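You operate a simulated robot arm through the tools that you are given. There is no shell and no other tool.

You run a simulated robot arm. Do the job below in one go: nothing can be reset, and whatever is moved stays where it is left.

Task
Oil the yellow pin's tip and seat it in the setting block.
Fine: oil first, from the tin; lid back on; switch the gauge on and leave it on. The other pins stay dry in the rack.

It is judged by the outcome, as a careful person would: the job done as asked, and still so three seconds after it is handed in. It fails if anything else is knocked over, pushed out of place, dropped, spilled or broken. A push-on lid holds only when it is set on centred and level and pressed home; a screw cap is set on level and turned clockwise until tight.

Robot
A 7-joint arm with a two-finger parallel gripper, fixed in place. Base frame: the origin is on the floor under the middle of its stand, x ahead of it, y to its left, z up; the work surface is at about z = 850. Lengths are in mm, angles in degrees, forces in N, time in s.
With the tool pointing down near the work surface it reaches from about 300 to 700 mm from the base axis. Its first joint turns from -66.0 to 66.0 degrees. Payload 1.57 kg.
The TCP is the grasp point between the finger pads, 30 mm short of the fingertips. In the tool frame z runs along the fingers and y along their closing line. The gripper opens to 110 mm. The fingers are 24 mm wide and 12 mm thick; the gripper's body (48 by 112 mm) begins 78 mm behind the TCP.
Orientation is that of the tool frame in the base frame, as [roll, pitch, yaw] about the fixed x, y, z axes, in that order (R = Rz(yaw) Ry(pitch) Rx(roll)). With the fingers straight down and closing along the base's y, the tool's x points along the base's -x, its y along +y and its z along -z.

Tools
- The arm moves only by the tool jog_arm. Its argument "plan" is a list of rows, each a list of 2 entries, a list of its own where there are three numbers: the shift along the tool's x, y, z in m, then the turn, a rotation vector about the tool's x, y, z in degrees. In form: [[[x, y, z], [ax, ay, az]], ...]. A call has 1 to 20 rows; each row shifts and turns the commanded pose from where the row before left it, along the tool's axes as they then stand. "gripper" is the gripper command, from -1 (shut) to 1 (fully open), values between in proportion, set as the call begins (left out, the last holds). Each row takes 0.2 s and may step no farther than 50 mm and 8.6 degrees from the row before; otherwise, or with a gripper value out of range, the whole call is refused. Where a pose cannot be reached the arm comes as near as it can. A force on the tool above 90 N (or 10 N above the force at the start of the call, whichever is more), or a blocked arm, ends the call early, and 0.2 s more pass. The fingers move at their own pace (about 108 mm/s each) and stop on an object; they squeeze with about 37 N. The grip force told is the motor's: it shows also when the fingers shut on nothing. Time passes only in rows, and 0.2 s behind the last, so rows that do not move let the fingers close. It gives the time, the measured TCP pose, the force on the tool (base axes), the opening and the grip force at its end, in the units of the frame above (readings bear some noise), with the torque about the TCP (base axes, N m) and any sound that the robot's microphone picked up.
- Cameras (640 x 400 px; columns grow to the right, rows downward): "scene" is fixed at [110.7, -405.1, 1358.8]; the picture's right is [1.00, -0.03, 0.00], its down [-0.03, -0.93, -0.36] and it looks along [0.01, 0.36, -0.93] (base axes); focal length 214 px, centre (320, 200). "wrist" rides on the gripper at [70, 16, -141] in the tool frame; the picture's right is [-0.23, 0.97, 0.00], its down [-0.86, -0.20, -0.48] and it looks along [-0.47, -0.11, 0.88] (tool axes); focal length 222 px, centre (320, 200). There is no depth. A picture from a camera that has moved, and an enlarged one, comes with that camera's place and axes in the base frame and with its lens.
- camera(camera): a new picture of that camera. It takes no simulated time.
- enlarge(camera, box): a new picture of the part [left, top, right, bottom] of that camera's present view, enlarged. It takes no simulated time.
- job_done(): hands the job in; it is judged then, once.

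Nothing tells you positions but the pictures and the camera data. Unless the task says otherwise, let go and move clear before handing in.

The tools are called after "Call:" as name(argument=value, ...) on one line, values as JSON. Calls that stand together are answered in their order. jog_arm: Moves the arm, as the interface text tells. Its arguments: {"type":"object","properties":{"plan":{"type":"array","items":{"type":"array"}},"gripper":{"type":"number"}},"required":["plan"]} The other tools are called the same way: camera (camera) takes a picture; enlarge (camera, box) takes an enlarged picture of a part of a camera's view; job_done () hands the job in.

At the start:

```text
time_s: 0.0
tool_pos: [477.6, -44.7, 1203.7]
ee_rot: [-180.0, -0.1, 180.0]
force: [0.0, 0.1, -0.5]
moment: [-0.02, -0.07, 0.0]
width: 110.1
grip_force: 0.2
```

scene: 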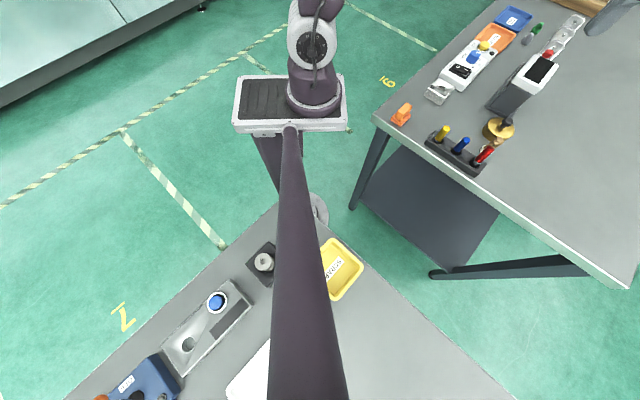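
wrist: 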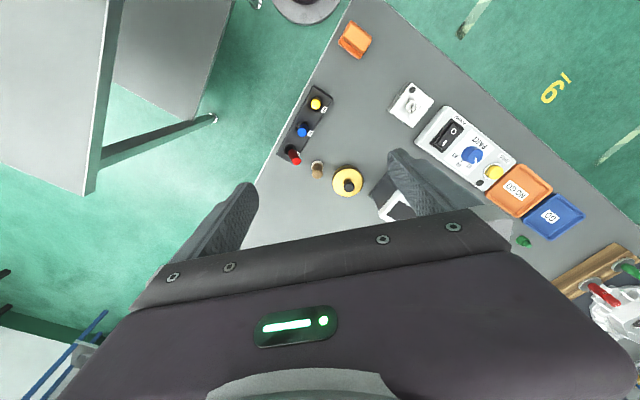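

I see two benches: one to the arm's left/front with a rack of three pins (yellow, blue, red), a brass tin, and a panel; another at the lower part of the scene picture. I'll enlarge several parts before moving.

Call:
enlarge(camera="scene", box=[360, 0, 640, 175])

Call:
enlarge(camera="wrist", box=[260, 60, 420, 220])

Call:
enlarge(camera="wrist", box=[380, 70, 640, 300])

Call:
enlarge(camera="scene", box=[90, 220, 400, 400])

```text
2.29 times, centred on (500, 88) of scene
camera zoom: at [110.7, -405.1, 1358.8], right [1.0, -0.03, 0.0], down [-0.03, -0.93, -0.36], along [0.01, 0.36, -0.93], focal length 490 px, centre (-91, 457)
```

zoom: 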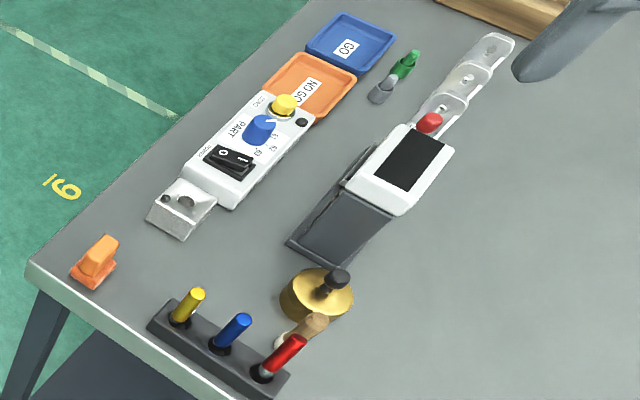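

```text
2.50 times, centred on (340, 140) of wrist
camera zoom: at [407.7, -28.8, 1345.2], right [0.23, 0.97, 0.0], down [0.86, -0.2, 0.48], along [0.47, -0.11, -0.88], focal length 555 px, centre (270, 350)
```

zoom: 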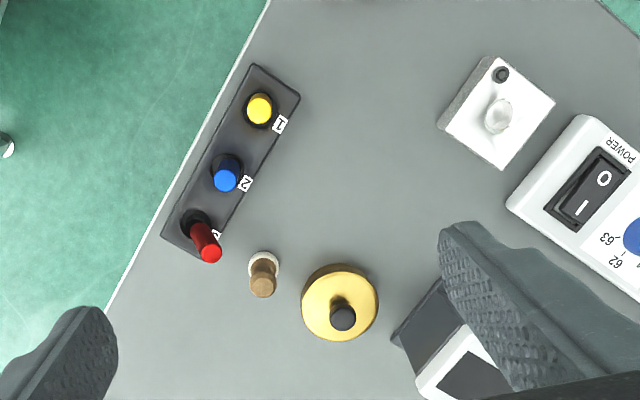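

```text
1.74 times, centred on (510, 185) of wrist
camera zoom: at [407.7, -28.8, 1345.2], right [0.23, 0.97, 0.0], down [0.86, -0.2, 0.48], along [0.47, -0.11, -0.88], focal length 386 px, centre (-10, 226)
```

zoom: 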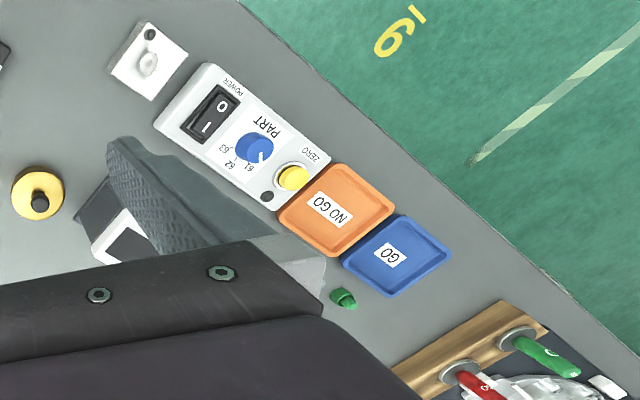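

```text
2.06 times, centred on (245, 310) of scene
camera zoom: at [110.7, -405.1, 1358.8], right [1.0, -0.03, 0.0], down [-0.03, -0.93, -0.36], along [0.01, 0.36, -0.93], focal length 443 px, centre (475, -27)
```

zoom: 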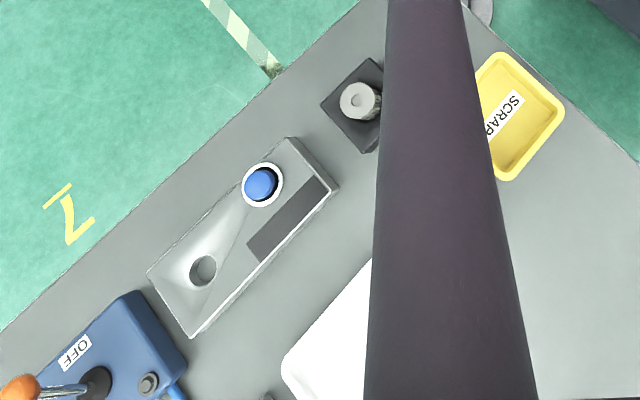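

The rack is at about (445..540, -45..-113), the brass tin near (617,-16), a silver block near (494,136), and a panel with POWER/PART/ZERO behind it. I'll move the wrist camera closer for clearer looks.

Call:
jog_arm(plan=[[[0.01, -0.01, 0.04], [0, 0, 0]], [[0.01, -0.01, 0.04], [0, 0, 0]], [[0.01, -0.01, 0.04], [0, 0, 0]], [[0.01, -0.01, 0.03], [0, 0, 0]], [[0, 0, 0], [0, 0, 0]]])

Call:
camera(camera="wrist")

Call:
camera(camera="scene")

```text
time_s: 1.2
tool_pos: [439.4, -85.2, 1053.0]
ee_rot: [180.0, -0.1, -179.9]
force: [-0.5, -0.1, -0.1]
moment: [0.05, 0.02, -0.01]
width: 110.0
grip_force: 0.2
```

```text
taken
camera wrist: at [368.0, -69.7, 1194.0], right [0.23, 0.97, 0.0], down [0.86, -0.2, 0.48], along [0.47, -0.11, -0.88], focal length 222 px, centre (320, 200)
```

wrist: 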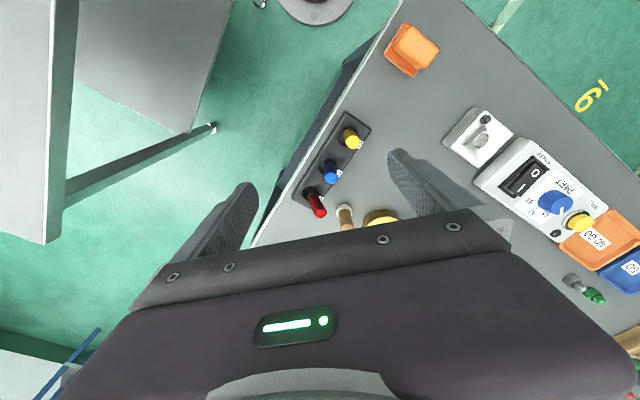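

```text
taken
```

scene: 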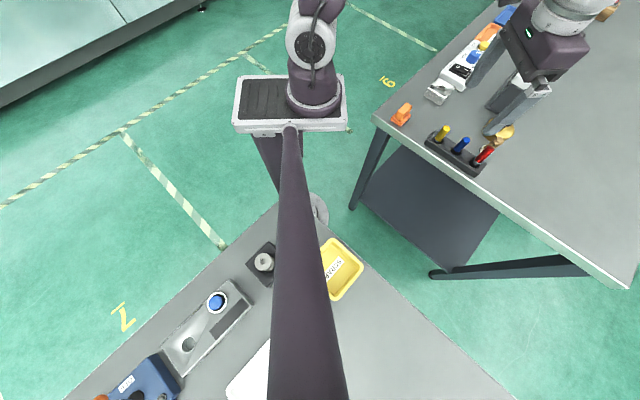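

The wrist view is now closer; I'll enlarge the rack, block and panel parts.

Call:
enlarge(camera="wrist", box=[280, 90, 420, 230])

Call:
enlarge(camera="wrist", box=[430, 90, 630, 260])

Call:
enlarge(camera="wrist", box=[370, 10, 530, 170])

Call:
enlarge(camera="scene", box=[380, 40, 540, 180])

```text
2.86 times, centred on (350, 160) of wrist
camera zoom: at [368.0, -69.7, 1194.0], right [0.23, 0.97, 0.0], down [0.86, -0.2, 0.48], along [0.47, -0.11, -0.88], focal length 635 px, centre (234, 314)
```

zoom: 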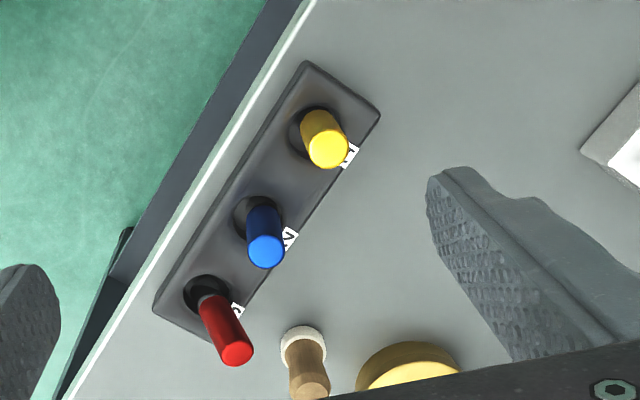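

```text
2.35 times, centred on (530, 175) of wrist
camera zoom: at [368.0, -69.7, 1194.0], right [0.23, 0.97, 0.0], down [0.86, -0.2, 0.48], along [0.47, -0.11, -0.88], focal length 523 px, centre (-174, 259)
```

zoom: 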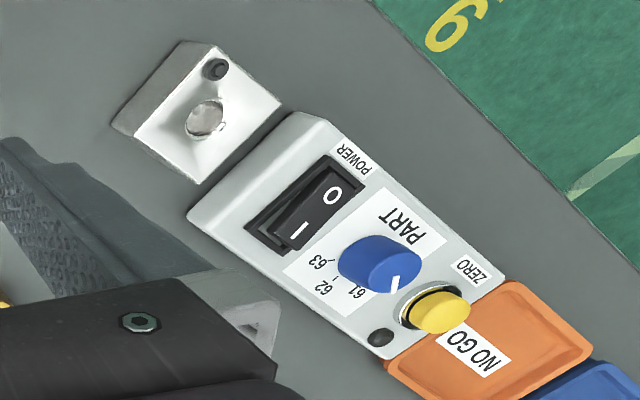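

```text
2.50 times, centred on (450, 90) of wrist
camera zoom: at [368.0, -69.7, 1194.0], right [0.23, 0.97, 0.0], down [0.86, -0.2, 0.48], along [0.47, -0.11, -0.88], focal length 555 px, centre (-5, 475)
```

zoom: 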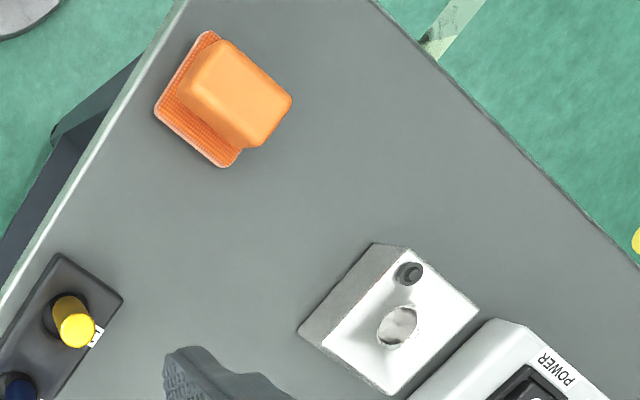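

```text
2.86 times, centred on (460, 110) of scene
camera zoom: at [110.7, -405.1, 1358.8], right [1.0, -0.03, 0.0], down [-0.03, -0.93, -0.36], along [0.01, 0.36, -0.93], focal length 613 px, centre (-80, 457)
```

zoom: 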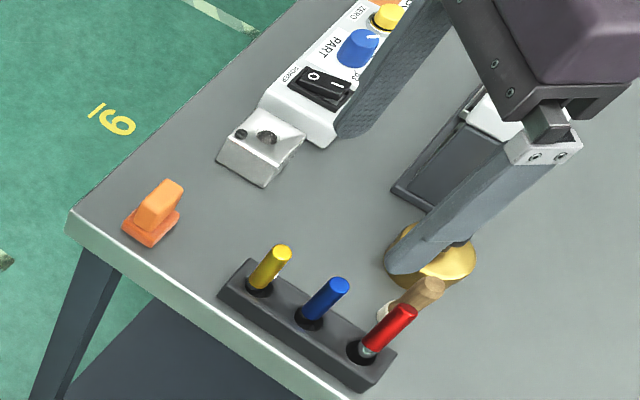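

I'll move forward over the tin to look at it, the brush-like item and the screen device.

Call:
jog_arm(plan=[[[-0.04, 0.03, -0.01], [0, 0, 0]], [[-0.04, 0.03, -0.01], [0, 0, 0]], [[-0.04, 0.03, -0.01], [0, 0, 0]], [[0, 0.02, 0], [0, 0, 0]], [[0, 0, 0], [0, 0, 0]]])

Call:
camera(camera="wrist")

Call:
enlarge(camera="wrist", box=[240, 80, 440, 220])

Call:
enlarge(camera="wrist", box=[360, 60, 640, 240])

```text
refused: row 1 steps farther than a row can; nothing moved
```

```text
taken
camera wrist: at [368.0, -69.7, 1194.0], right [0.23, 0.97, 0.0], down [0.86, -0.2, 0.48], along [0.47, -0.11, -0.88], focal length 222 px, centre (320, 200)
```

wrist: 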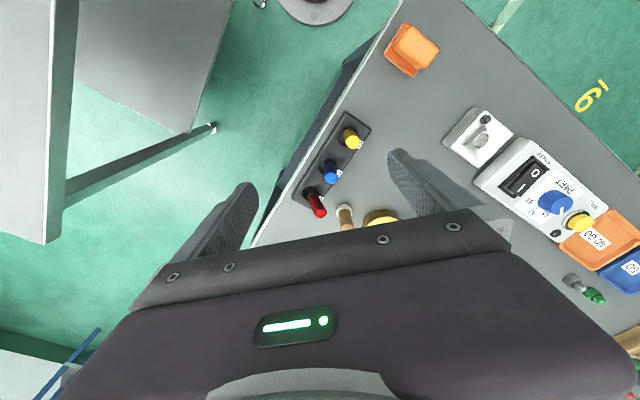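

```text
2.86 times, centred on (340, 150) of wrist
camera zoom: at [368.0, -69.7, 1194.0], right [0.23, 0.97, 0.0], down [0.86, -0.2, 0.48], along [0.47, -0.11, -0.88], focal length 635 px, centre (263, 343)
```

zoom: 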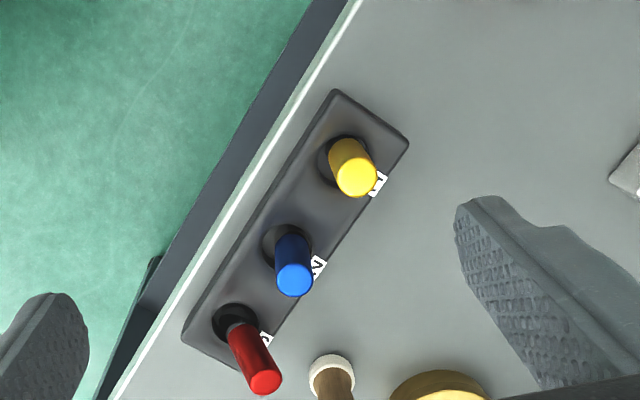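

```text
2.22 times, centred on (500, 150) of wrist
camera zoom: at [368.0, -69.7, 1194.0], right [0.23, 0.97, 0.0], down [0.86, -0.2, 0.48], along [0.47, -0.11, -0.88], focal length 494 px, centre (-80, 311)
```

zoom: 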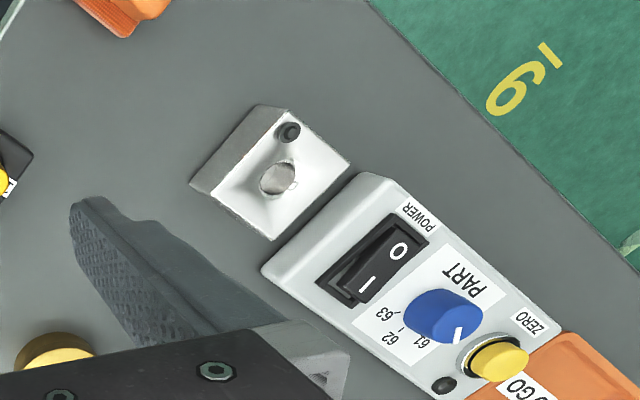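

The combined step was over 50 mm, so nothing moved. I'll use smaller steps to go over the tin for a look.

Call:
jog_arm(plan=[[[-0.03, 0.025, -0.01], [0, 0, 0]], [[-0.03, 0.025, -0.01], [0, 0, 0]], [[-0.03, 0.025, -0.01], [0, 0, 0]], [[-0.03, 0.03, 0], [0, 0, 0]], [[0, 0, 0], [0, 0, 0]]])

Call:
camera(camera="wrist")

Call:
enlarge(camera="wrist", box=[240, 80, 440, 220])

Call:
enlarge(camera="wrist", box=[360, 60, 640, 240])

```text
time_s: 2.4
tool_pos: [558.7, 19.4, 1083.9]
ee_rot: [179.9, 0.0, 180.0]
force: [0.2, 0.4, 0.3]
moment: [0.01, 0.02, 0.01]
width: 110.1
grip_force: 0.0
```

```text
taken
camera wrist: at [488.6, 36.4, 1225.0], right [0.23, 0.97, 0.0], down [0.86, -0.2, 0.48], along [0.47, -0.11, -0.88], focal length 222 px, centre (320, 200)
```

wrist: 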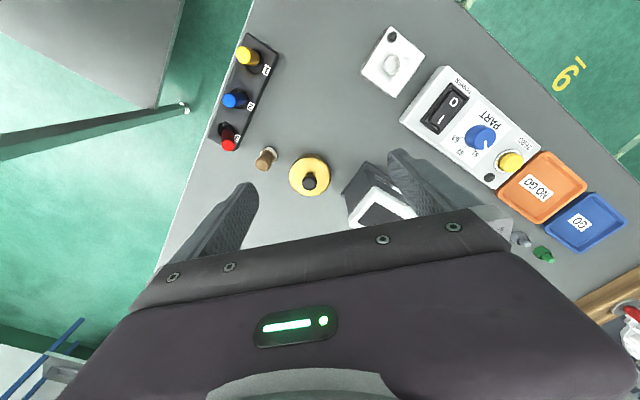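

```text
2.86 times, centred on (340, 150) of wrist
camera zoom: at [488.6, 36.4, 1225.0], right [0.23, 0.97, 0.0], down [0.86, -0.2, 0.48], along [0.47, -0.11, -0.88], focal length 635 px, centre (263, 343)
```

zoom: 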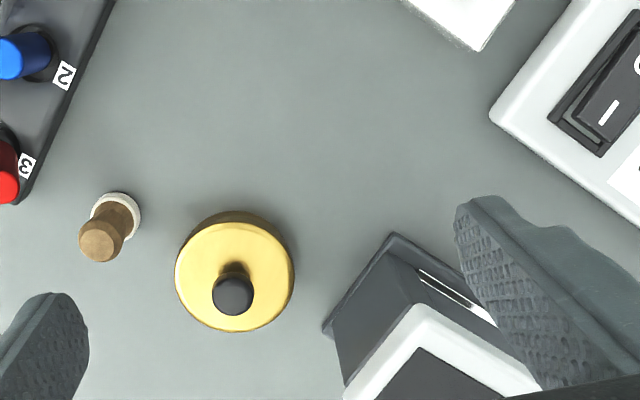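

```text
2.22 times, centred on (500, 150) of wrist
camera zoom: at [488.6, 36.4, 1225.0], right [0.23, 0.97, 0.0], down [0.86, -0.2, 0.48], along [0.47, -0.11, -0.88], focal length 494 px, centre (-80, 311)
```

zoom: 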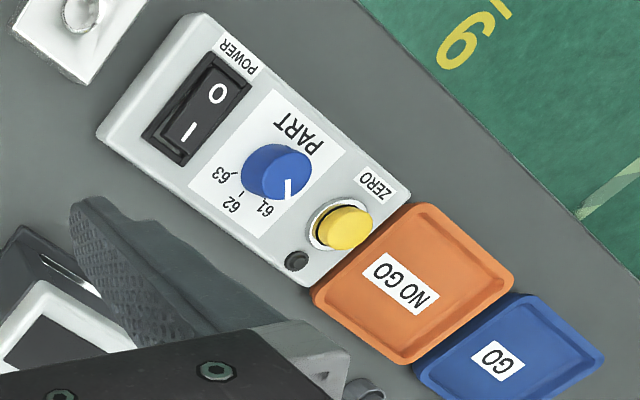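

The tin (brass lid with black knob) sits near (628,-14), lid top ≈ 870, knob top ≈ 898; the switch, knob and ZERO button are on the panel. Next I look closely at the silver block with the hole.

Call:
jog_arm(plan=[[[0.012, 0.028, 0.021], [0, 0, 0]], [[0.012, 0.028, 0.021], [0, 0, 0]], [[0.012, 0.028, 0.021], [0, 0, 0]], [[0.011, 0.029, 0.021], [0, 0, 0]], [[0, 0, 0], [0, 0, 0]]])

Call:
camera(camera="wrist")

Call:
enlarge(camera="wrist", box=[240, 60, 400, 220])

Call:
enlarge(camera="scene", box=[410, 60, 490, 120])

```text
time_s: 3.6
tool_pos: [512.6, 132.4, 1000.5]
ee_rot: [-179.9, -0.1, -180.0]
force: [0.1, 0.2, 0.2]
moment: [0.01, -0.01, -0.04]
width: 110.2
grip_force: 0.0
```

```text
taken
camera wrist: at [441.7, 148.6, 1141.6], right [0.23, 0.97, 0.0], down [0.86, -0.2, 0.48], along [0.47, -0.11, -0.88], focal length 222 px, centre (320, 200)
```

wrist: 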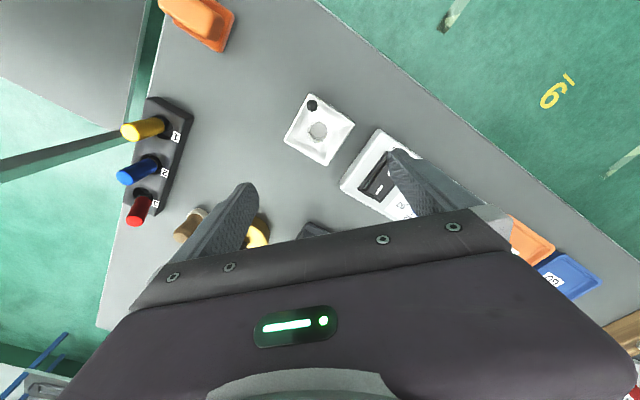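

```text
2.50 times, centred on (320, 140) of wrist
camera zoom: at [441.7, 148.6, 1141.6], right [0.23, 0.97, 0.0], down [0.86, -0.2, 0.48], along [0.47, -0.11, -0.88], focal length 555 px, centre (320, 350)
```

zoom: 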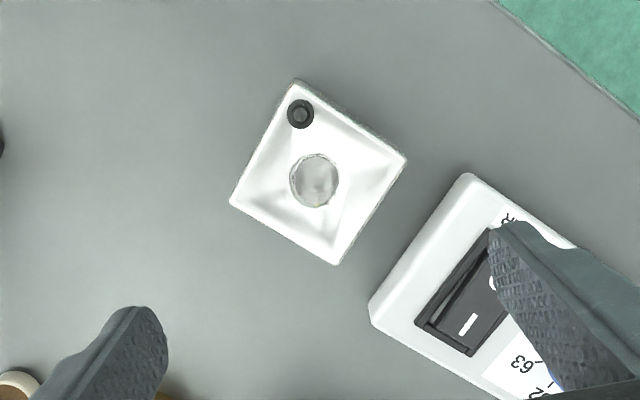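

```text
6.67 times, centred on (450, 90) of scene
camera zoom: at [110.8, -405.1, 1358.8], right [1.0, -0.03, 0.0], down [-0.03, -0.93, -0.36], along [0.01, 0.36, -0.93], focal length 1430 px, centre (-547, 933)
```

zoom: 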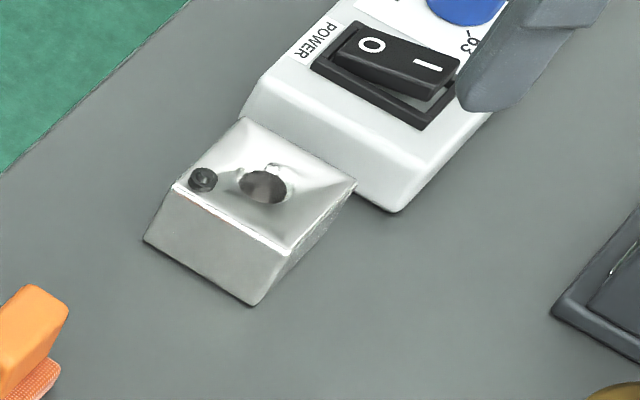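

The silver block has a dished top funnelling to a round vertical hole at about (495,133), top near z≈878: that fits "setting block". Now a closer look at the rack and yellow pin.

Call:
jog_arm(plan=[[[0.0095, -0.0355, 0.002], [0, 0, 0]], [[0.0095, -0.0355, 0.002], [0, 0, 0]], [[0.0095, -0.0355, 0.002], [0, 0, 0]], [[0.0095, -0.0355, 0.002], [0, 0, 0]], [[0.0095, -0.0355, 0.002], [0, 0, 0]], [[0, 0, 0], [0, 0, 0]]])

Call:
camera(camera="wrist")

Call:
enlarge(camera="wrist", box=[240, 80, 380, 220])

Call:
enlarge(camera="scene", box=[420, 110, 500, 180])

```text
time_s: 5.0
tool_pos: [463.6, -46.1, 989.7]
ee_rot: [-180.0, 0.0, -180.0]
force: [0.8, 0.2, 0.0]
moment: [-0.01, 0.07, 0.03]
width: 109.8
grip_force: 0.0
```

```text
taken
camera wrist: at [392.8, -29.2, 1130.8], right [0.23, 0.97, 0.0], down [0.86, -0.2, 0.48], along [0.47, -0.11, -0.88], focal length 222 px, centre (320, 200)
```

wrist: 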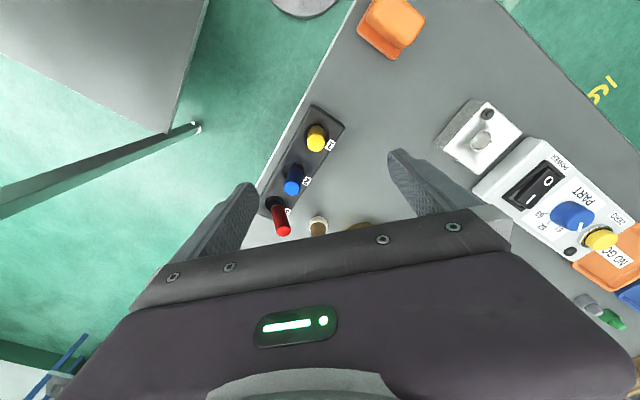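

```text
2.86 times, centred on (310, 150) of wrist
camera zoom: at [392.8, -29.2, 1130.8], right [0.23, 0.97, 0.0], down [0.86, -0.2, 0.48], along [0.47, -0.11, -0.88], focal length 635 px, centre (349, 343)
```

zoom: 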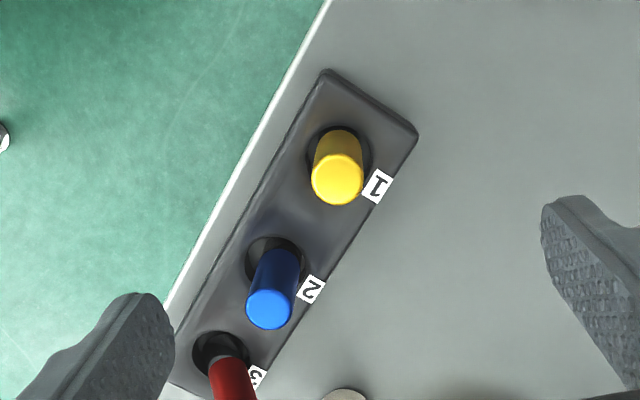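

```text
5.71 times, centred on (460, 145) of scene
camera zoom: at [110.7, -405.1, 1358.8], right [1.0, -0.03, 0.0], down [-0.03, -0.93, -0.36], along [0.01, 0.36, -0.93], focal length 1226 px, centre (-480, 514)
```

zoom: 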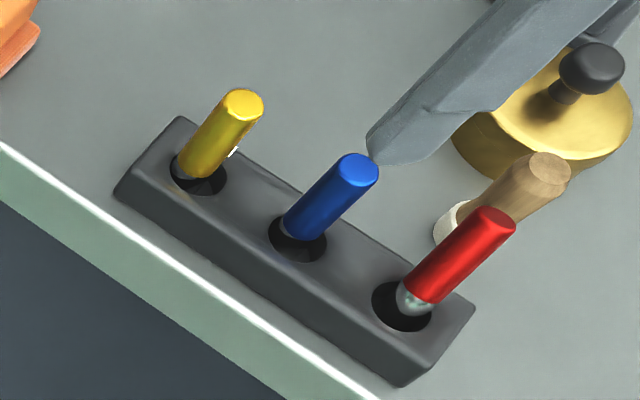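

The yellow pin's top is near (443.5,-45,921), handle ≈16 mm thick, rack top ≈ 882. I'll look at the tin more closely to see how the lid goes on.

Call:
jog_arm(plan=[[[0.02, 0.03, -0.03], [0, 0, 0]], [[0.02, 0.03, -0.03], [0, 0, 0]], [[0.0, 0.03, -0.03], [0, 0, 0]], [[0, 0, 0], [0, 0, 0]]])

Call:
enlarge(camera="scene", box=[475, 105, 525, 150])

Call:
enlarge(camera="scene", box=[480, 30, 580, 150])

Call:
camera(camera="wrist")

```text
time_s: 6.0
tool_pos: [422.8, 44.1, 1079.0]
ee_rot: [-180.0, 0.0, 180.0]
force: [-0.5, 0.4, -0.2]
moment: [-0.02, -0.03, 0.01]
width: 110.2
grip_force: 0.0
```

```text
8.89 times, centred on (500, 128) of scene
camera zoom: at [110.7, -405.1, 1358.8], right [1.0, -0.03, 0.0], down [-0.03, -0.93, -0.36], along [0.01, 0.36, -0.93], focal length 1906 px, centre (-1280, 844)
```

zoom: 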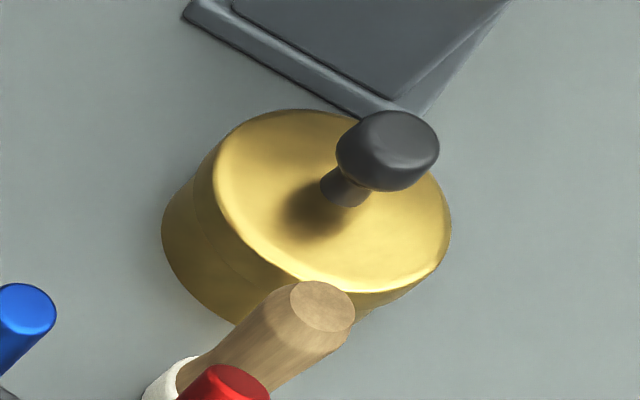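

```text
3.33 times, centred on (530, 90) of scene
camera zoom: at [110.7, -405.1, 1358.8], right [1.0, -0.03, 0.0], down [-0.03, -0.93, -0.36], along [0.01, 0.36, -0.93], focal length 715 px, centre (-380, 567)
```

zoom: 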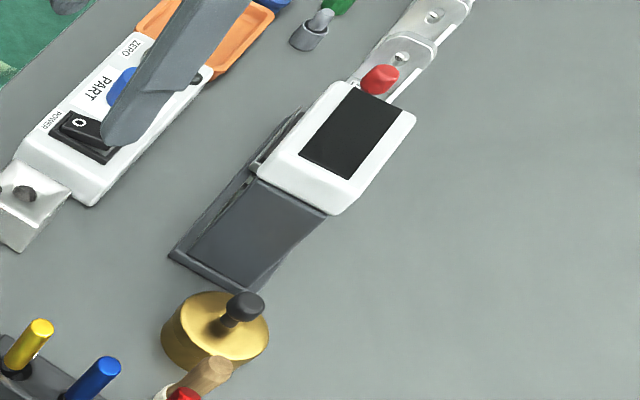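

```text
taken
camera wrist: at [351.7, 61.1, 1221.1], right [0.23, 0.97, 0.0], down [0.86, -0.2, 0.48], along [0.47, -0.11, -0.88], focal length 222 px, centre (320, 200)
```

wrist: 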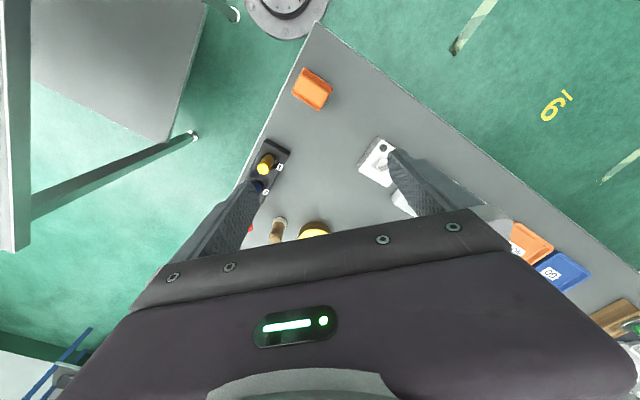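

The tin has a push-on style lid (seam visible, mushroom knob, no thread). I'll move above the knob at about (628,-13.5), with fingers narrowed, and check alignment.

Call:
jog_arm(plan=[[[-0.041, -0.0115, 0.0158], [0, 0, 0]], [[-0.041, -0.0115, 0.0158], [0, 0, 0]], [[-0.041, -0.0115, 0.0158], [0, 0, 0]], [[-0.041, -0.0115, 0.0158], [0, 0, 0]], [[-0.041, -0.0115, 0.0158], [0, 0, 0]], [[0, 0, 0], [0, 0, 0]]], gripper=0.0)

Call:
camera(camera="wrist")

Call:
enlarge(camera="wrist", box=[250, 80, 390, 220])

Call:
camera(camera="scene")

```text
time_s: 7.4
tool_pos: [627.7, -11.6, 1001.1]
ee_rot: [180.0, 0.0, 179.9]
force: [0.1, 0.1, 0.2]
moment: [-0.01, -0.03, 0.0]
width: 55.2
grip_force: 0.1
```

```text
taken
camera wrist: at [557.8, 4.5, 1141.9], right [0.23, 0.97, 0.0], down [0.86, -0.2, 0.48], along [0.47, -0.11, -0.88], focal length 222 px, centre (320, 200)
```

wrist: 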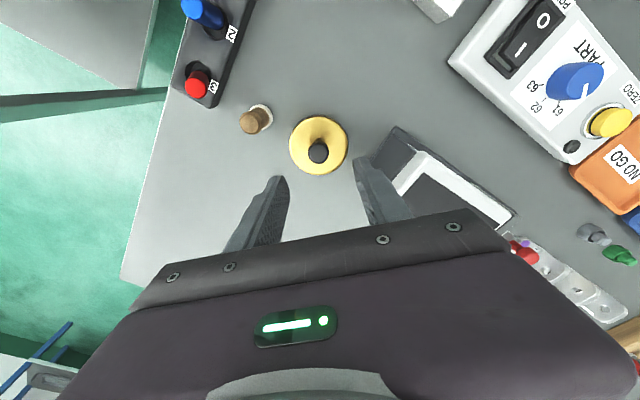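

```text
2.86 times, centred on (320, 150) of wrist
camera zoom: at [557.8, 4.5, 1141.9], right [0.23, 0.97, 0.0], down [0.86, -0.2, 0.48], along [0.47, -0.11, -0.88], focal length 635 px, centre (320, 343)
```

zoom: 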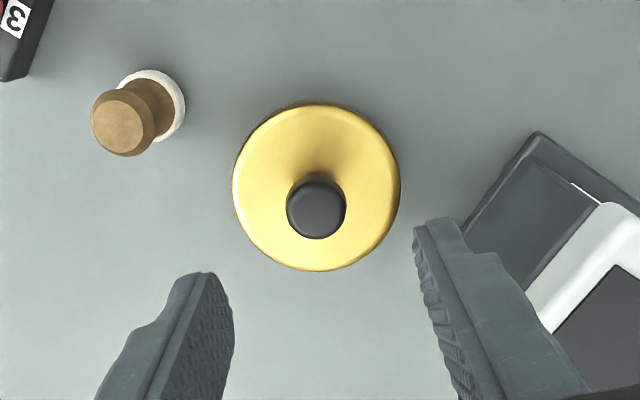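

```text
taken
```

scene: 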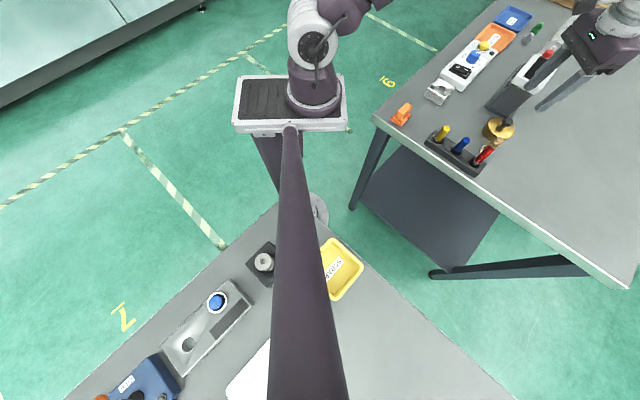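

The knob is centred under the TCP within about 2 mm. I'll correct, descend to z≈908 and close on the knob.

Call:
jog_arm(plan=[[[-0.0016, -0.0018, 0.02], [0, 0, 0]], [[0, 0, 0.025], [0, 0, 0]], [[0, 0, 0.025], [0, 0, 0]], [[0, 0, 0.013], [0, 0, 0]], [[0, 0, 0.01], [0, 0, 0]], [[0, 0, 0], [0, 0, 0]]])

Call:
enlarge(camera="wrist", box=[230, 110, 410, 250])

Call:
enlarge(camera="scene", box=[470, 80, 550, 150])

```text
time_s: 8.8
tool_pos: [628.9, -13.5, 907.6]
ee_rot: [180.0, 0.0, -180.0]
force: [-0.2, 0.7, 1.1]
moment: [0.0, -0.01, 0.0]
width: 55.1
grip_force: 0.0
```

```text
2.86 times, centred on (320, 180) of wrist
camera zoom: at [559.5, 3.1, 1048.7], right [0.23, 0.97, 0.0], down [0.86, -0.2, 0.48], along [0.47, -0.11, -0.88], focal length 635 px, centre (320, 257)
```

zoom: 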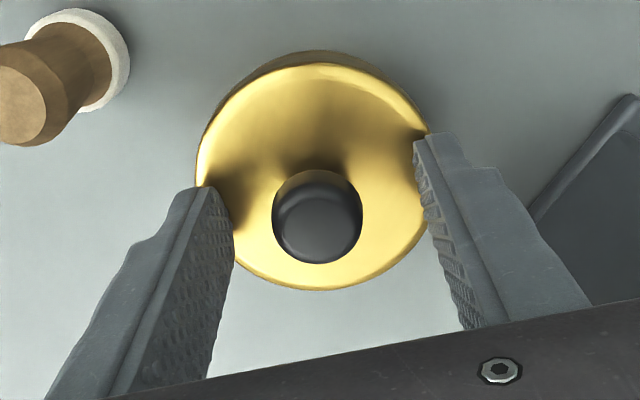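

```text
5.71 times, centred on (510, 115) of scene
camera zoom: at [110.7, -405.1, 1358.8], right [1.0, -0.03, 0.0], down [-0.03, -0.93, -0.36], along [0.01, 0.36, -0.93], focal length 1226 px, centre (-766, 686)
```

zoom: 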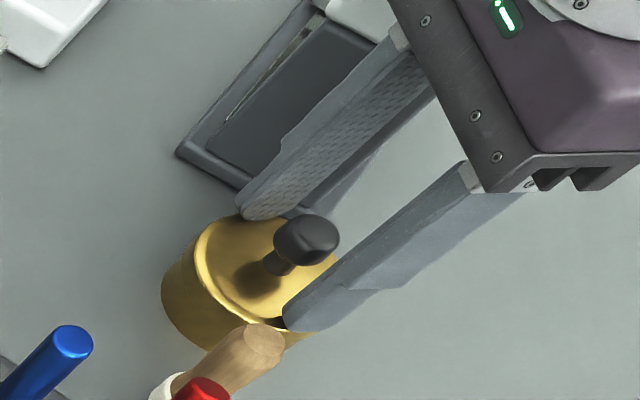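

Fingers straddle the knob evenly and above the lid. Closing now.

Call:
jog_arm(plan=[[[0, 0, 0], [0, 0, 0]], [[0, 0, 0], [0, 0, 0]], [[0, 0, 0], [0, 0, 0]]], gripper=-1)

Call:
enlarge(camera="wrist", box=[230, 110, 410, 250])

```text
time_s: 9.6
tool_pos: [632.0, -14.8, 909.9]
ee_rot: [-179.9, 0.4, -180.0]
force: [-0.9, -3.5, 43.5]
moment: [-0.08, 0.25, 0.07]
width: 22.8
grip_force: 35.1
```

```text
2.86 times, centred on (320, 180) of wrist
camera zoom: at [559.5, 2.7, 1050.8], right [0.23, 0.97, 0.0], down [0.85, -0.2, 0.48], along [0.47, -0.11, -0.88], focal length 635 px, centre (320, 257)
```

zoom: 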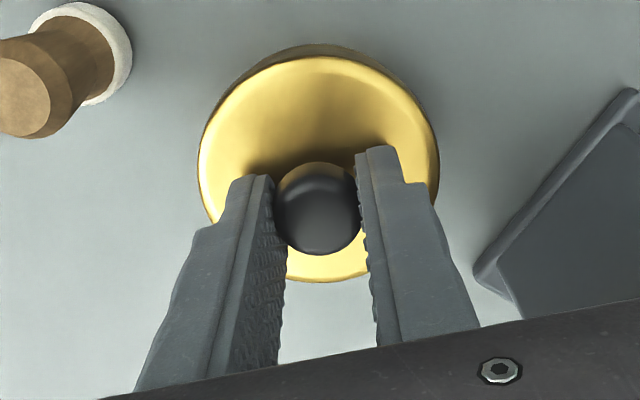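

The fingers closed on the knob (22.8 mm) with some wedge force. I'll try lifting gently a few millimetres and see whether it holds.

Call:
jog_arm(plan=[[[0, 0, -0.002], [0, 0, 0]], [[0, 0, -0.002], [0, 0, 0]], [[0, 0, 0], [0, 0, 0]]])

Call:
enlarge(camera="scene", box=[470, 80, 550, 150])

Call:
enlarge(camera="wrist", box=[230, 110, 410, 250])

```text
time_s: 10.4
tool_pos: [628.0, -12.8, 909.8]
ee_rot: [179.9, -0.3, -180.0]
force: [-0.1, 0.2, -0.7]
moment: [0.04, 0.01, 0.02]
width: 23.1
grip_force: 35.6
heard: snap
```

```text
5.71 times, centred on (510, 115) of scene
camera zoom: at [110.8, -405.1, 1358.8], right [1.0, -0.03, 0.0], down [-0.03, -0.93, -0.36], along [0.01, 0.36, -0.93], focal length 1226 px, centre (-766, 686)
```

zoom: 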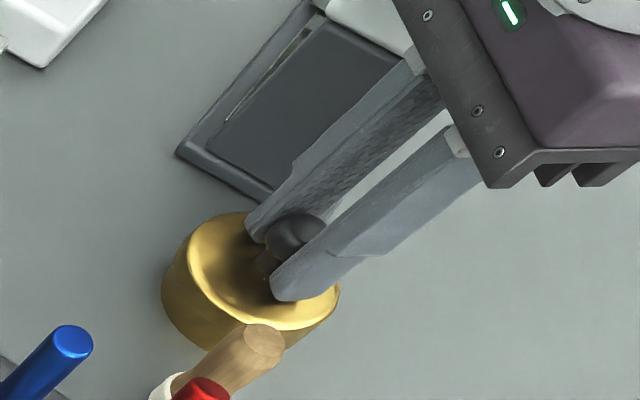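

```text
2.86 times, centred on (320, 180) of wrist
camera zoom: at [558.4, 3.1, 1051.5], right [0.23, 0.97, 0.0], down [0.86, -0.2, 0.47], along [0.46, -0.11, -0.88], focal length 635 px, centre (320, 257)
```

zoom: 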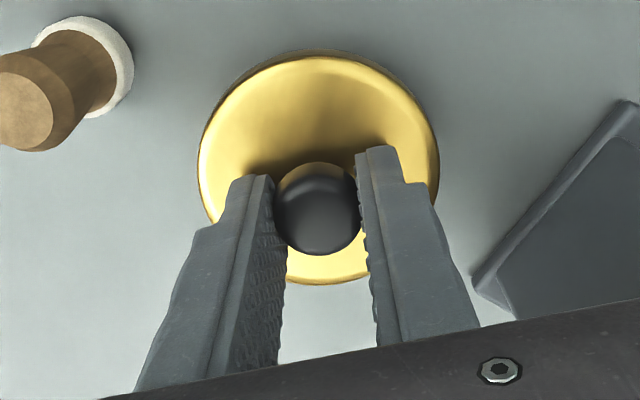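

A snap was heard: the lid has come free. I'll raise it straight up and check the tin stays put.

Call:
jog_arm(plan=[[[0, 0, -0.005], [0, 0, 0]], [[0, 0, -0.01], [0, 0, 0]], [[0, 0, -0.015], [0, 0, 0]], [[0, 0, -0.02], [0, 0, 0]], [[0, 0, 0], [0, 0, 0]]])

Call:
enlarge(camera="scene", box=[470, 70, 560, 150])

Call:
camera(camera="wrist")

```text
time_s: 11.6
tool_pos: [630.4, -12.9, 962.8]
ee_rot: [180.0, 0.0, -180.0]
force: [-1.0, 0.5, -0.1]
moment: [-0.02, 0.0, 0.0]
width: 22.8
grip_force: 35.7
```

```text
5.00 times, centred on (515, 110) of scene
camera zoom: at [110.8, -405.1, 1358.8], right [1.0, -0.03, 0.0], down [-0.03, -0.93, -0.36], along [0.01, 0.36, -0.93], focal length 1072 px, centre (-655, 650)
```

zoom: 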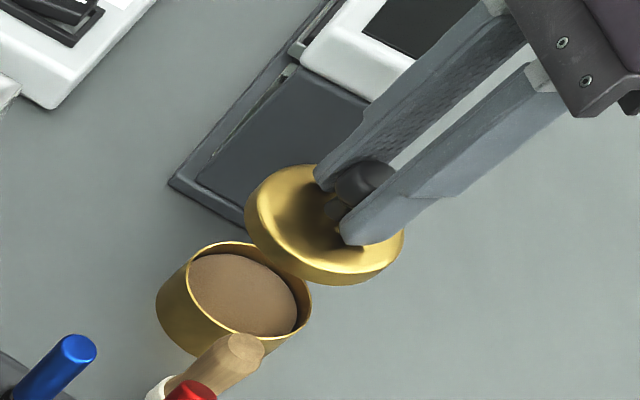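

```text
taken
camera wrist: at [559.6, 2.5, 1103.7], right [0.23, 0.97, 0.0], down [0.86, -0.2, 0.48], along [0.47, -0.11, -0.88], focal length 222 px, centre (320, 200)
```

wrist: 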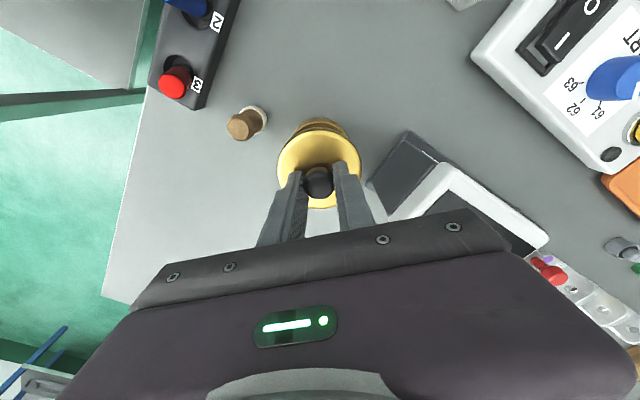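

The lid is off and level in the gripper; the tin holds a brown oily pad and hasn't moved. I'll park the lid on the clear bench area near (539,40).

Call:
jog_arm(plan=[[[0.03, 0.0177, 0], [0, 0, 0]], [[0.03, 0.0177, 0], [0, 0, 0]], [[0.03, 0.0176, 0], [0, 0, 0]], [[0, 0, 0.02], [0, 0, 0]], [[0, 0, 0.02], [0, 0, 0]], [[0, 0, 0.01], [0, 0, 0]], [[0, 0, 0], [0, 0, 0]]])

Call:
camera(camera="wrist")

Call:
enlarge(camera="scene", box=[440, 60, 560, 150])

```text
time_s: 13.2
tool_pos: [540.6, 38.9, 910.9]
ee_rot: [179.9, 0.0, 179.9]
force: [-0.1, 0.8, -0.6]
moment: [-0.05, 0.01, 0.01]
width: 23.0
grip_force: 35.4
```

```text
taken
camera wrist: at [469.8, 55.1, 1053.2], right [0.23, 0.97, 0.0], down [0.86, -0.2, 0.48], along [0.47, -0.11, -0.88], focal length 222 px, centre (320, 200)
```

wrist: 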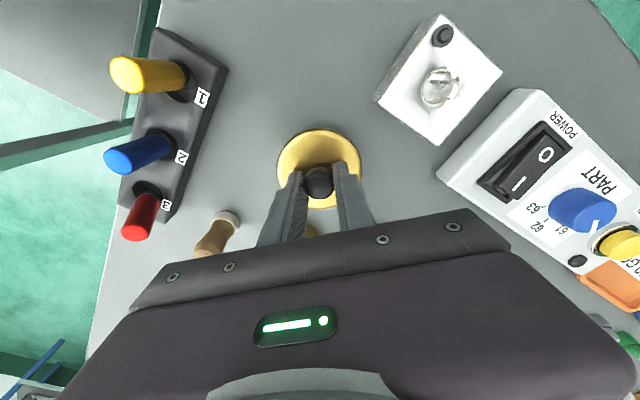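

```text
4.44 times, centred on (500, 105) of scene
camera zoom: at [110.8, -405.1, 1358.8], right [1.0, -0.03, 0.0], down [-0.03, -0.93, -0.36], along [0.01, 0.36, -0.93], focal length 953 px, centre (-480, 622)
```

zoom: 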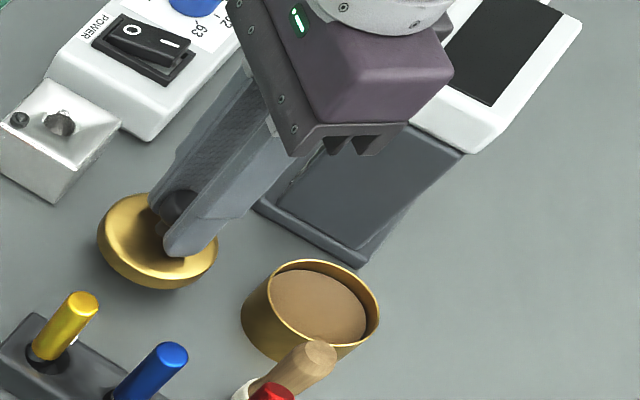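

The lid is above clear bench. Lowering slowly until it touches.

Call:
jog_arm(plan=[[[0, 0, 0.003], [0, 0, 0]], [[0, 0, 0.003], [0, 0, 0]], [[0, 0, 0.002], [0, 0, 0]], [[0, 0, 0], [0, 0, 0]]])

Call:
enlarge(camera="scene", box=[440, 80, 500, 130])

```text
time_s: 14.2
tool_pos: [540.6, 38.2, 904.3]
ee_rot: [-180.0, 0.1, 180.0]
force: [0.4, 0.1, -0.8]
moment: [-0.02, -0.01, 0.01]
width: 23.0
grip_force: 35.3
```

```text
8.00 times, centred on (470, 105) of scene
camera zoom: at [110.8, -405.1, 1358.8], right [1.0, -0.03, 0.0], down [-0.03, -0.93, -0.36], along [0.01, 0.36, -0.93], focal length 1716 px, centre (-880, 960)
```

zoom: 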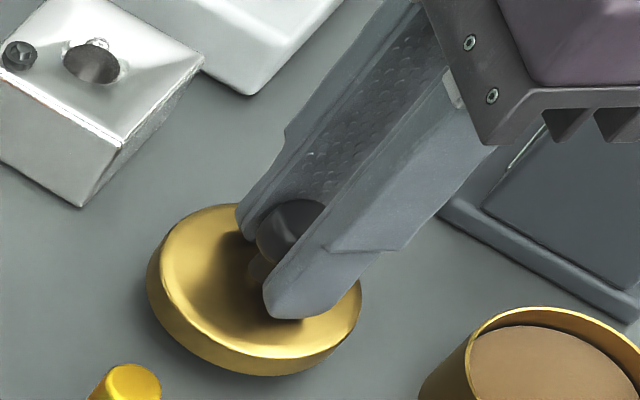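

Call:
jog_arm(plan=[[[0, 0, 0.002], [0, 0, 0]], [[0, 0, 0.002], [0, 0, 0]], [[0, 0, 0], [0, 0, 0]]])

Call:
enlarge(camera="scene", box=[440, 80, 500, 130])

```text
time_s: 15.0
tool_pos: [540.4, 38.5, 900.3]
ee_rot: [180.0, 0.0, 180.0]
force: [-0.8, -0.1, 0.0]
moment: [0.0, -0.01, -0.02]
width: 22.8
grip_force: 35.2
```

```text
8.00 times, centred on (470, 105) of scene
camera zoom: at [110.8, -405.1, 1358.8], right [1.0, -0.03, 0.0], down [-0.03, -0.93, -0.36], along [0.01, 0.36, -0.93], focal length 1716 px, centre (-880, 960)
```

zoom: 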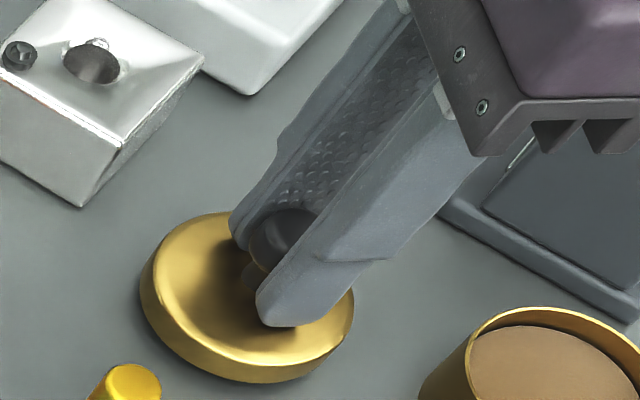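

No contact yet; continuing down.

Call:
jog_arm(plan=[[[0, 0, 0.002], [0, 0, 0]], [[0, 0, 0.002], [0, 0, 0]], [[0, 0, 0], [0, 0, 0]]])

Call:
enlarge(camera="scene", box=[440, 80, 500, 130])

```text
time_s: 15.8
tool_pos: [540.6, 40.0, 897.5]
ee_rot: [-179.9, 0.0, -180.0]
force: [0.1, -0.6, -0.2]
moment: [-0.06, 0.04, 0.01]
width: 23.1
grip_force: 35.3
```

```text
8.00 times, centred on (470, 105) of scene
camera zoom: at [110.8, -405.1, 1358.8], right [1.0, -0.03, 0.0], down [-0.03, -0.93, -0.36], along [0.01, 0.36, -0.93], focal length 1716 px, centre (-880, 960)
```

zoom: 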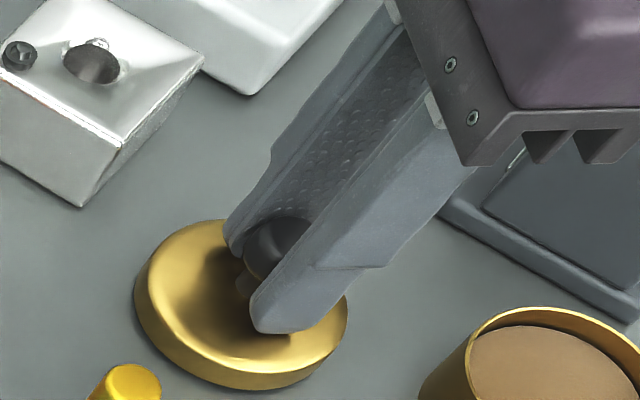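

Call:
jog_arm(plan=[[[0, 0, 0.002], [0, 0, 0]], [[0, 0, 0.002], [0, 0, 0]], [[0, 0, 0], [0, 0, 0]]])

Call:
enlarge(camera="scene", box=[440, 80, 500, 130])

```text
time_s: 16.6
tool_pos: [540.2, 40.1, 892.1]
ee_rot: [180.0, 0.0, -180.0]
force: [-0.5, 0.0, 0.4]
moment: [0.01, 0.03, 0.01]
width: 23.1
grip_force: 34.9
```

```text
8.00 times, centred on (470, 105) of scene
camera zoom: at [110.8, -405.1, 1358.8], right [1.0, -0.03, 0.0], down [-0.03, -0.93, -0.36], along [0.01, 0.36, -0.93], focal length 1716 px, centre (-880, 960)
```

zoom: 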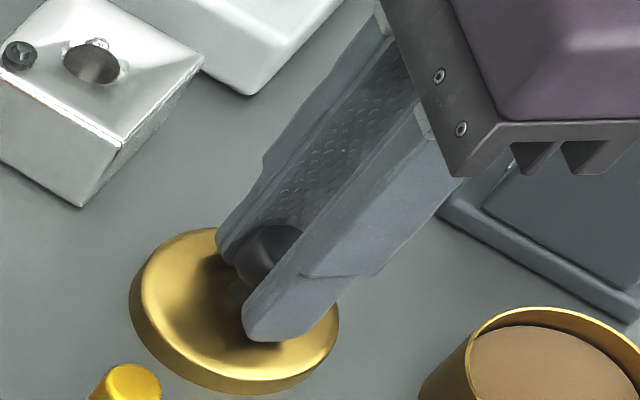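

Very close to the surface now; continuing in small steps.

Call:
jog_arm(plan=[[[0, 0, 0.0015], [0, 0, 0]], [[0, 0, 0.0015], [0, 0, 0]], [[0, 0, 0], [0, 0, 0]]])

Call:
enlarge(camera="scene", box=[440, 80, 500, 130])

```text
time_s: 17.4
tool_pos: [540.5, 38.5, 888.7]
ee_rot: [-180.0, 0.0, 179.9]
force: [0.1, -0.3, -1.2]
moment: [0.0, 0.0, 0.01]
width: 22.7
grip_force: 35.6
```

```text
8.00 times, centred on (470, 105) of scene
camera zoom: at [110.8, -405.1, 1358.8], right [1.0, -0.03, 0.0], down [-0.03, -0.93, -0.36], along [0.01, 0.36, -0.93], focal length 1716 px, centre (-880, 960)
```

zoom: 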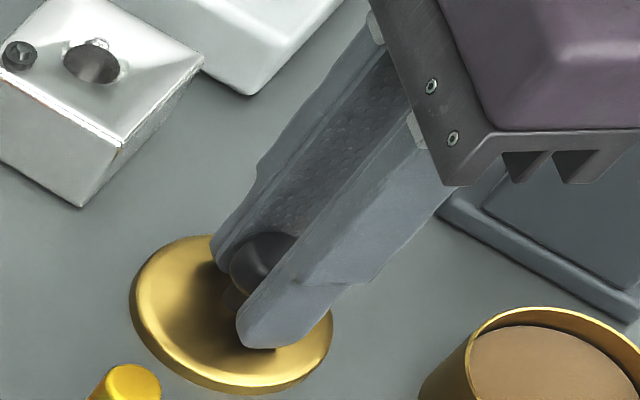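

The force shows no contact although the lid looks close to flush with the bench. I'll check with the wrist camera before going lower.

Call:
enlarge(camera="wrist", box=[250, 110, 390, 230])

Call:
enlarge(camera="scene", box=[448, 95, 484, 123])

```text
3.33 times, centred on (320, 170) of wrist
camera zoom: at [469.8, 55.7, 1029.6], right [0.23, 0.97, 0.0], down [0.86, -0.2, 0.48], along [0.47, -0.11, -0.88], focal length 740 px, centre (320, 300)
```

zoom: 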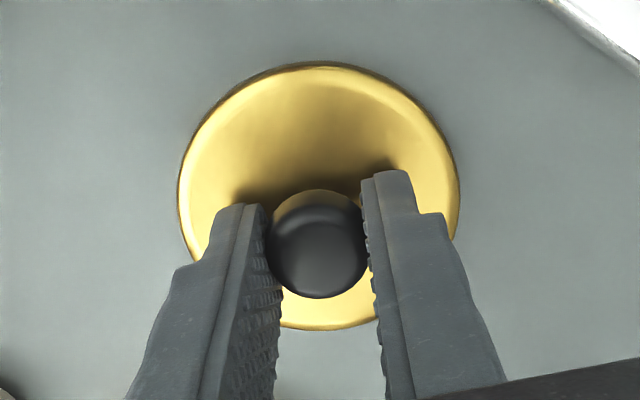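

```text
14.29 times, centred on (466, 109) of scene
camera zoom: at [110.8, -405.1, 1358.8], right [1.0, -0.03, 0.0], down [-0.03, -0.93, -0.36], along [0.01, 0.36, -0.93], focal length 3064 px, centre (-1766, 1500)
```

zoom: 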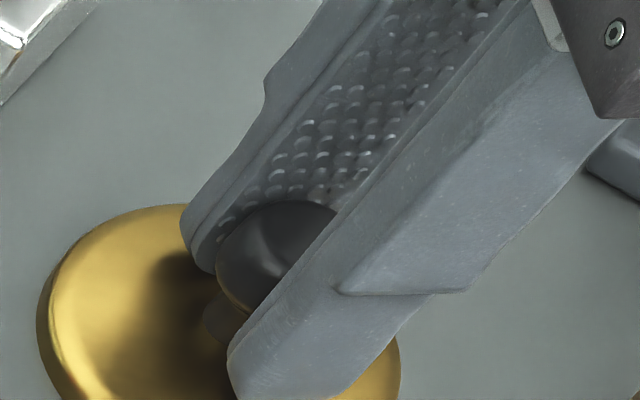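

It still looks like a small gap may remain; I'll lower a few more millimetres watching the force.

Call:
jog_arm(plan=[[[0, 0, 0.001], [0, 0, 0]], [[0, 0, 0.001], [0, 0, 0]], [[0, 0, 0], [0, 0, 0]]])

Call:
enlarge(camera="scene", box=[446, 97, 486, 132])

```text
time_s: 18.2
tool_pos: [540.2, 38.8, 886.2]
ee_rot: [-180.0, -0.1, -179.9]
force: [0.4, -0.4, -0.2]
moment: [0.03, -0.01, 0.02]
width: 22.9
grip_force: 35.3
```

```text
11.43 times, centred on (466, 114) of scene
camera zoom: at [110.8, -405.1, 1358.8], right [1.0, -0.03, 0.0], down [-0.03, -0.93, -0.36], along [0.01, 0.36, -0.93], focal length 2451 px, centre (-1349, 1177)
```

zoom: 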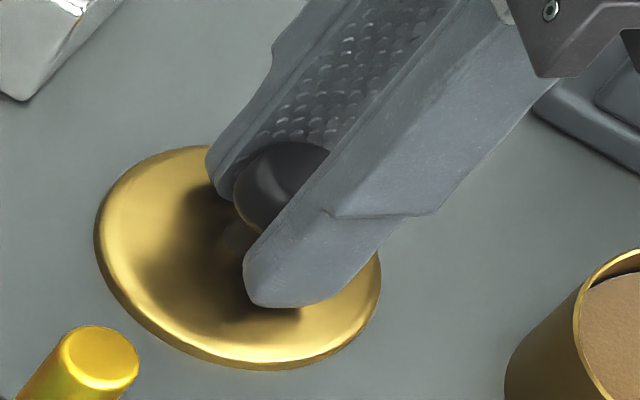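

The skirt seems to sit into the bench picture without force, so the lid's true contact is still lower. I'll continue in 1 mm steps until I feel it.

Call:
jog_arm(plan=[[[0, 0, 0.001], [0, 0, 0]], [[0, 0, 0.001], [0, 0, 0]], [[0, 0, 0], [0, 0, 0]]])

Call:
enlarge(camera="scene", box=[446, 97, 486, 132])

```text
time_s: 19.0
tool_pos: [540.4, 39.1, 885.2]
ee_rot: [180.0, 0.1, -180.0]
force: [-2.1, 0.2, 9.4]
moment: [-0.02, 0.03, -0.03]
width: 22.9
grip_force: 35.0
```

```text
11.43 times, centred on (466, 114) of scene
camera zoom: at [110.5, -405.1, 1358.8], right [1.0, -0.03, 0.0], down [-0.03, -0.93, -0.36], along [0.01, 0.36, -0.93], focal length 2451 px, centre (-1349, 1177)
```

zoom: 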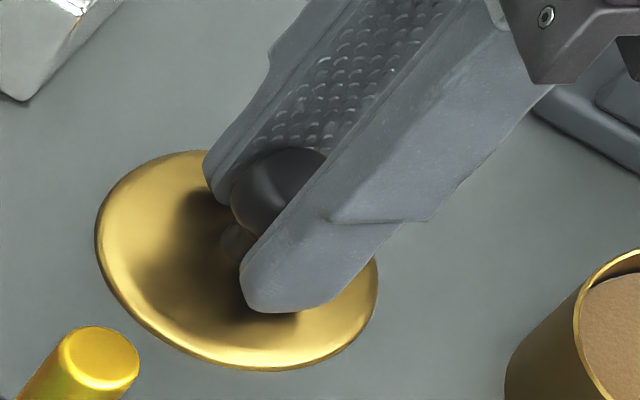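

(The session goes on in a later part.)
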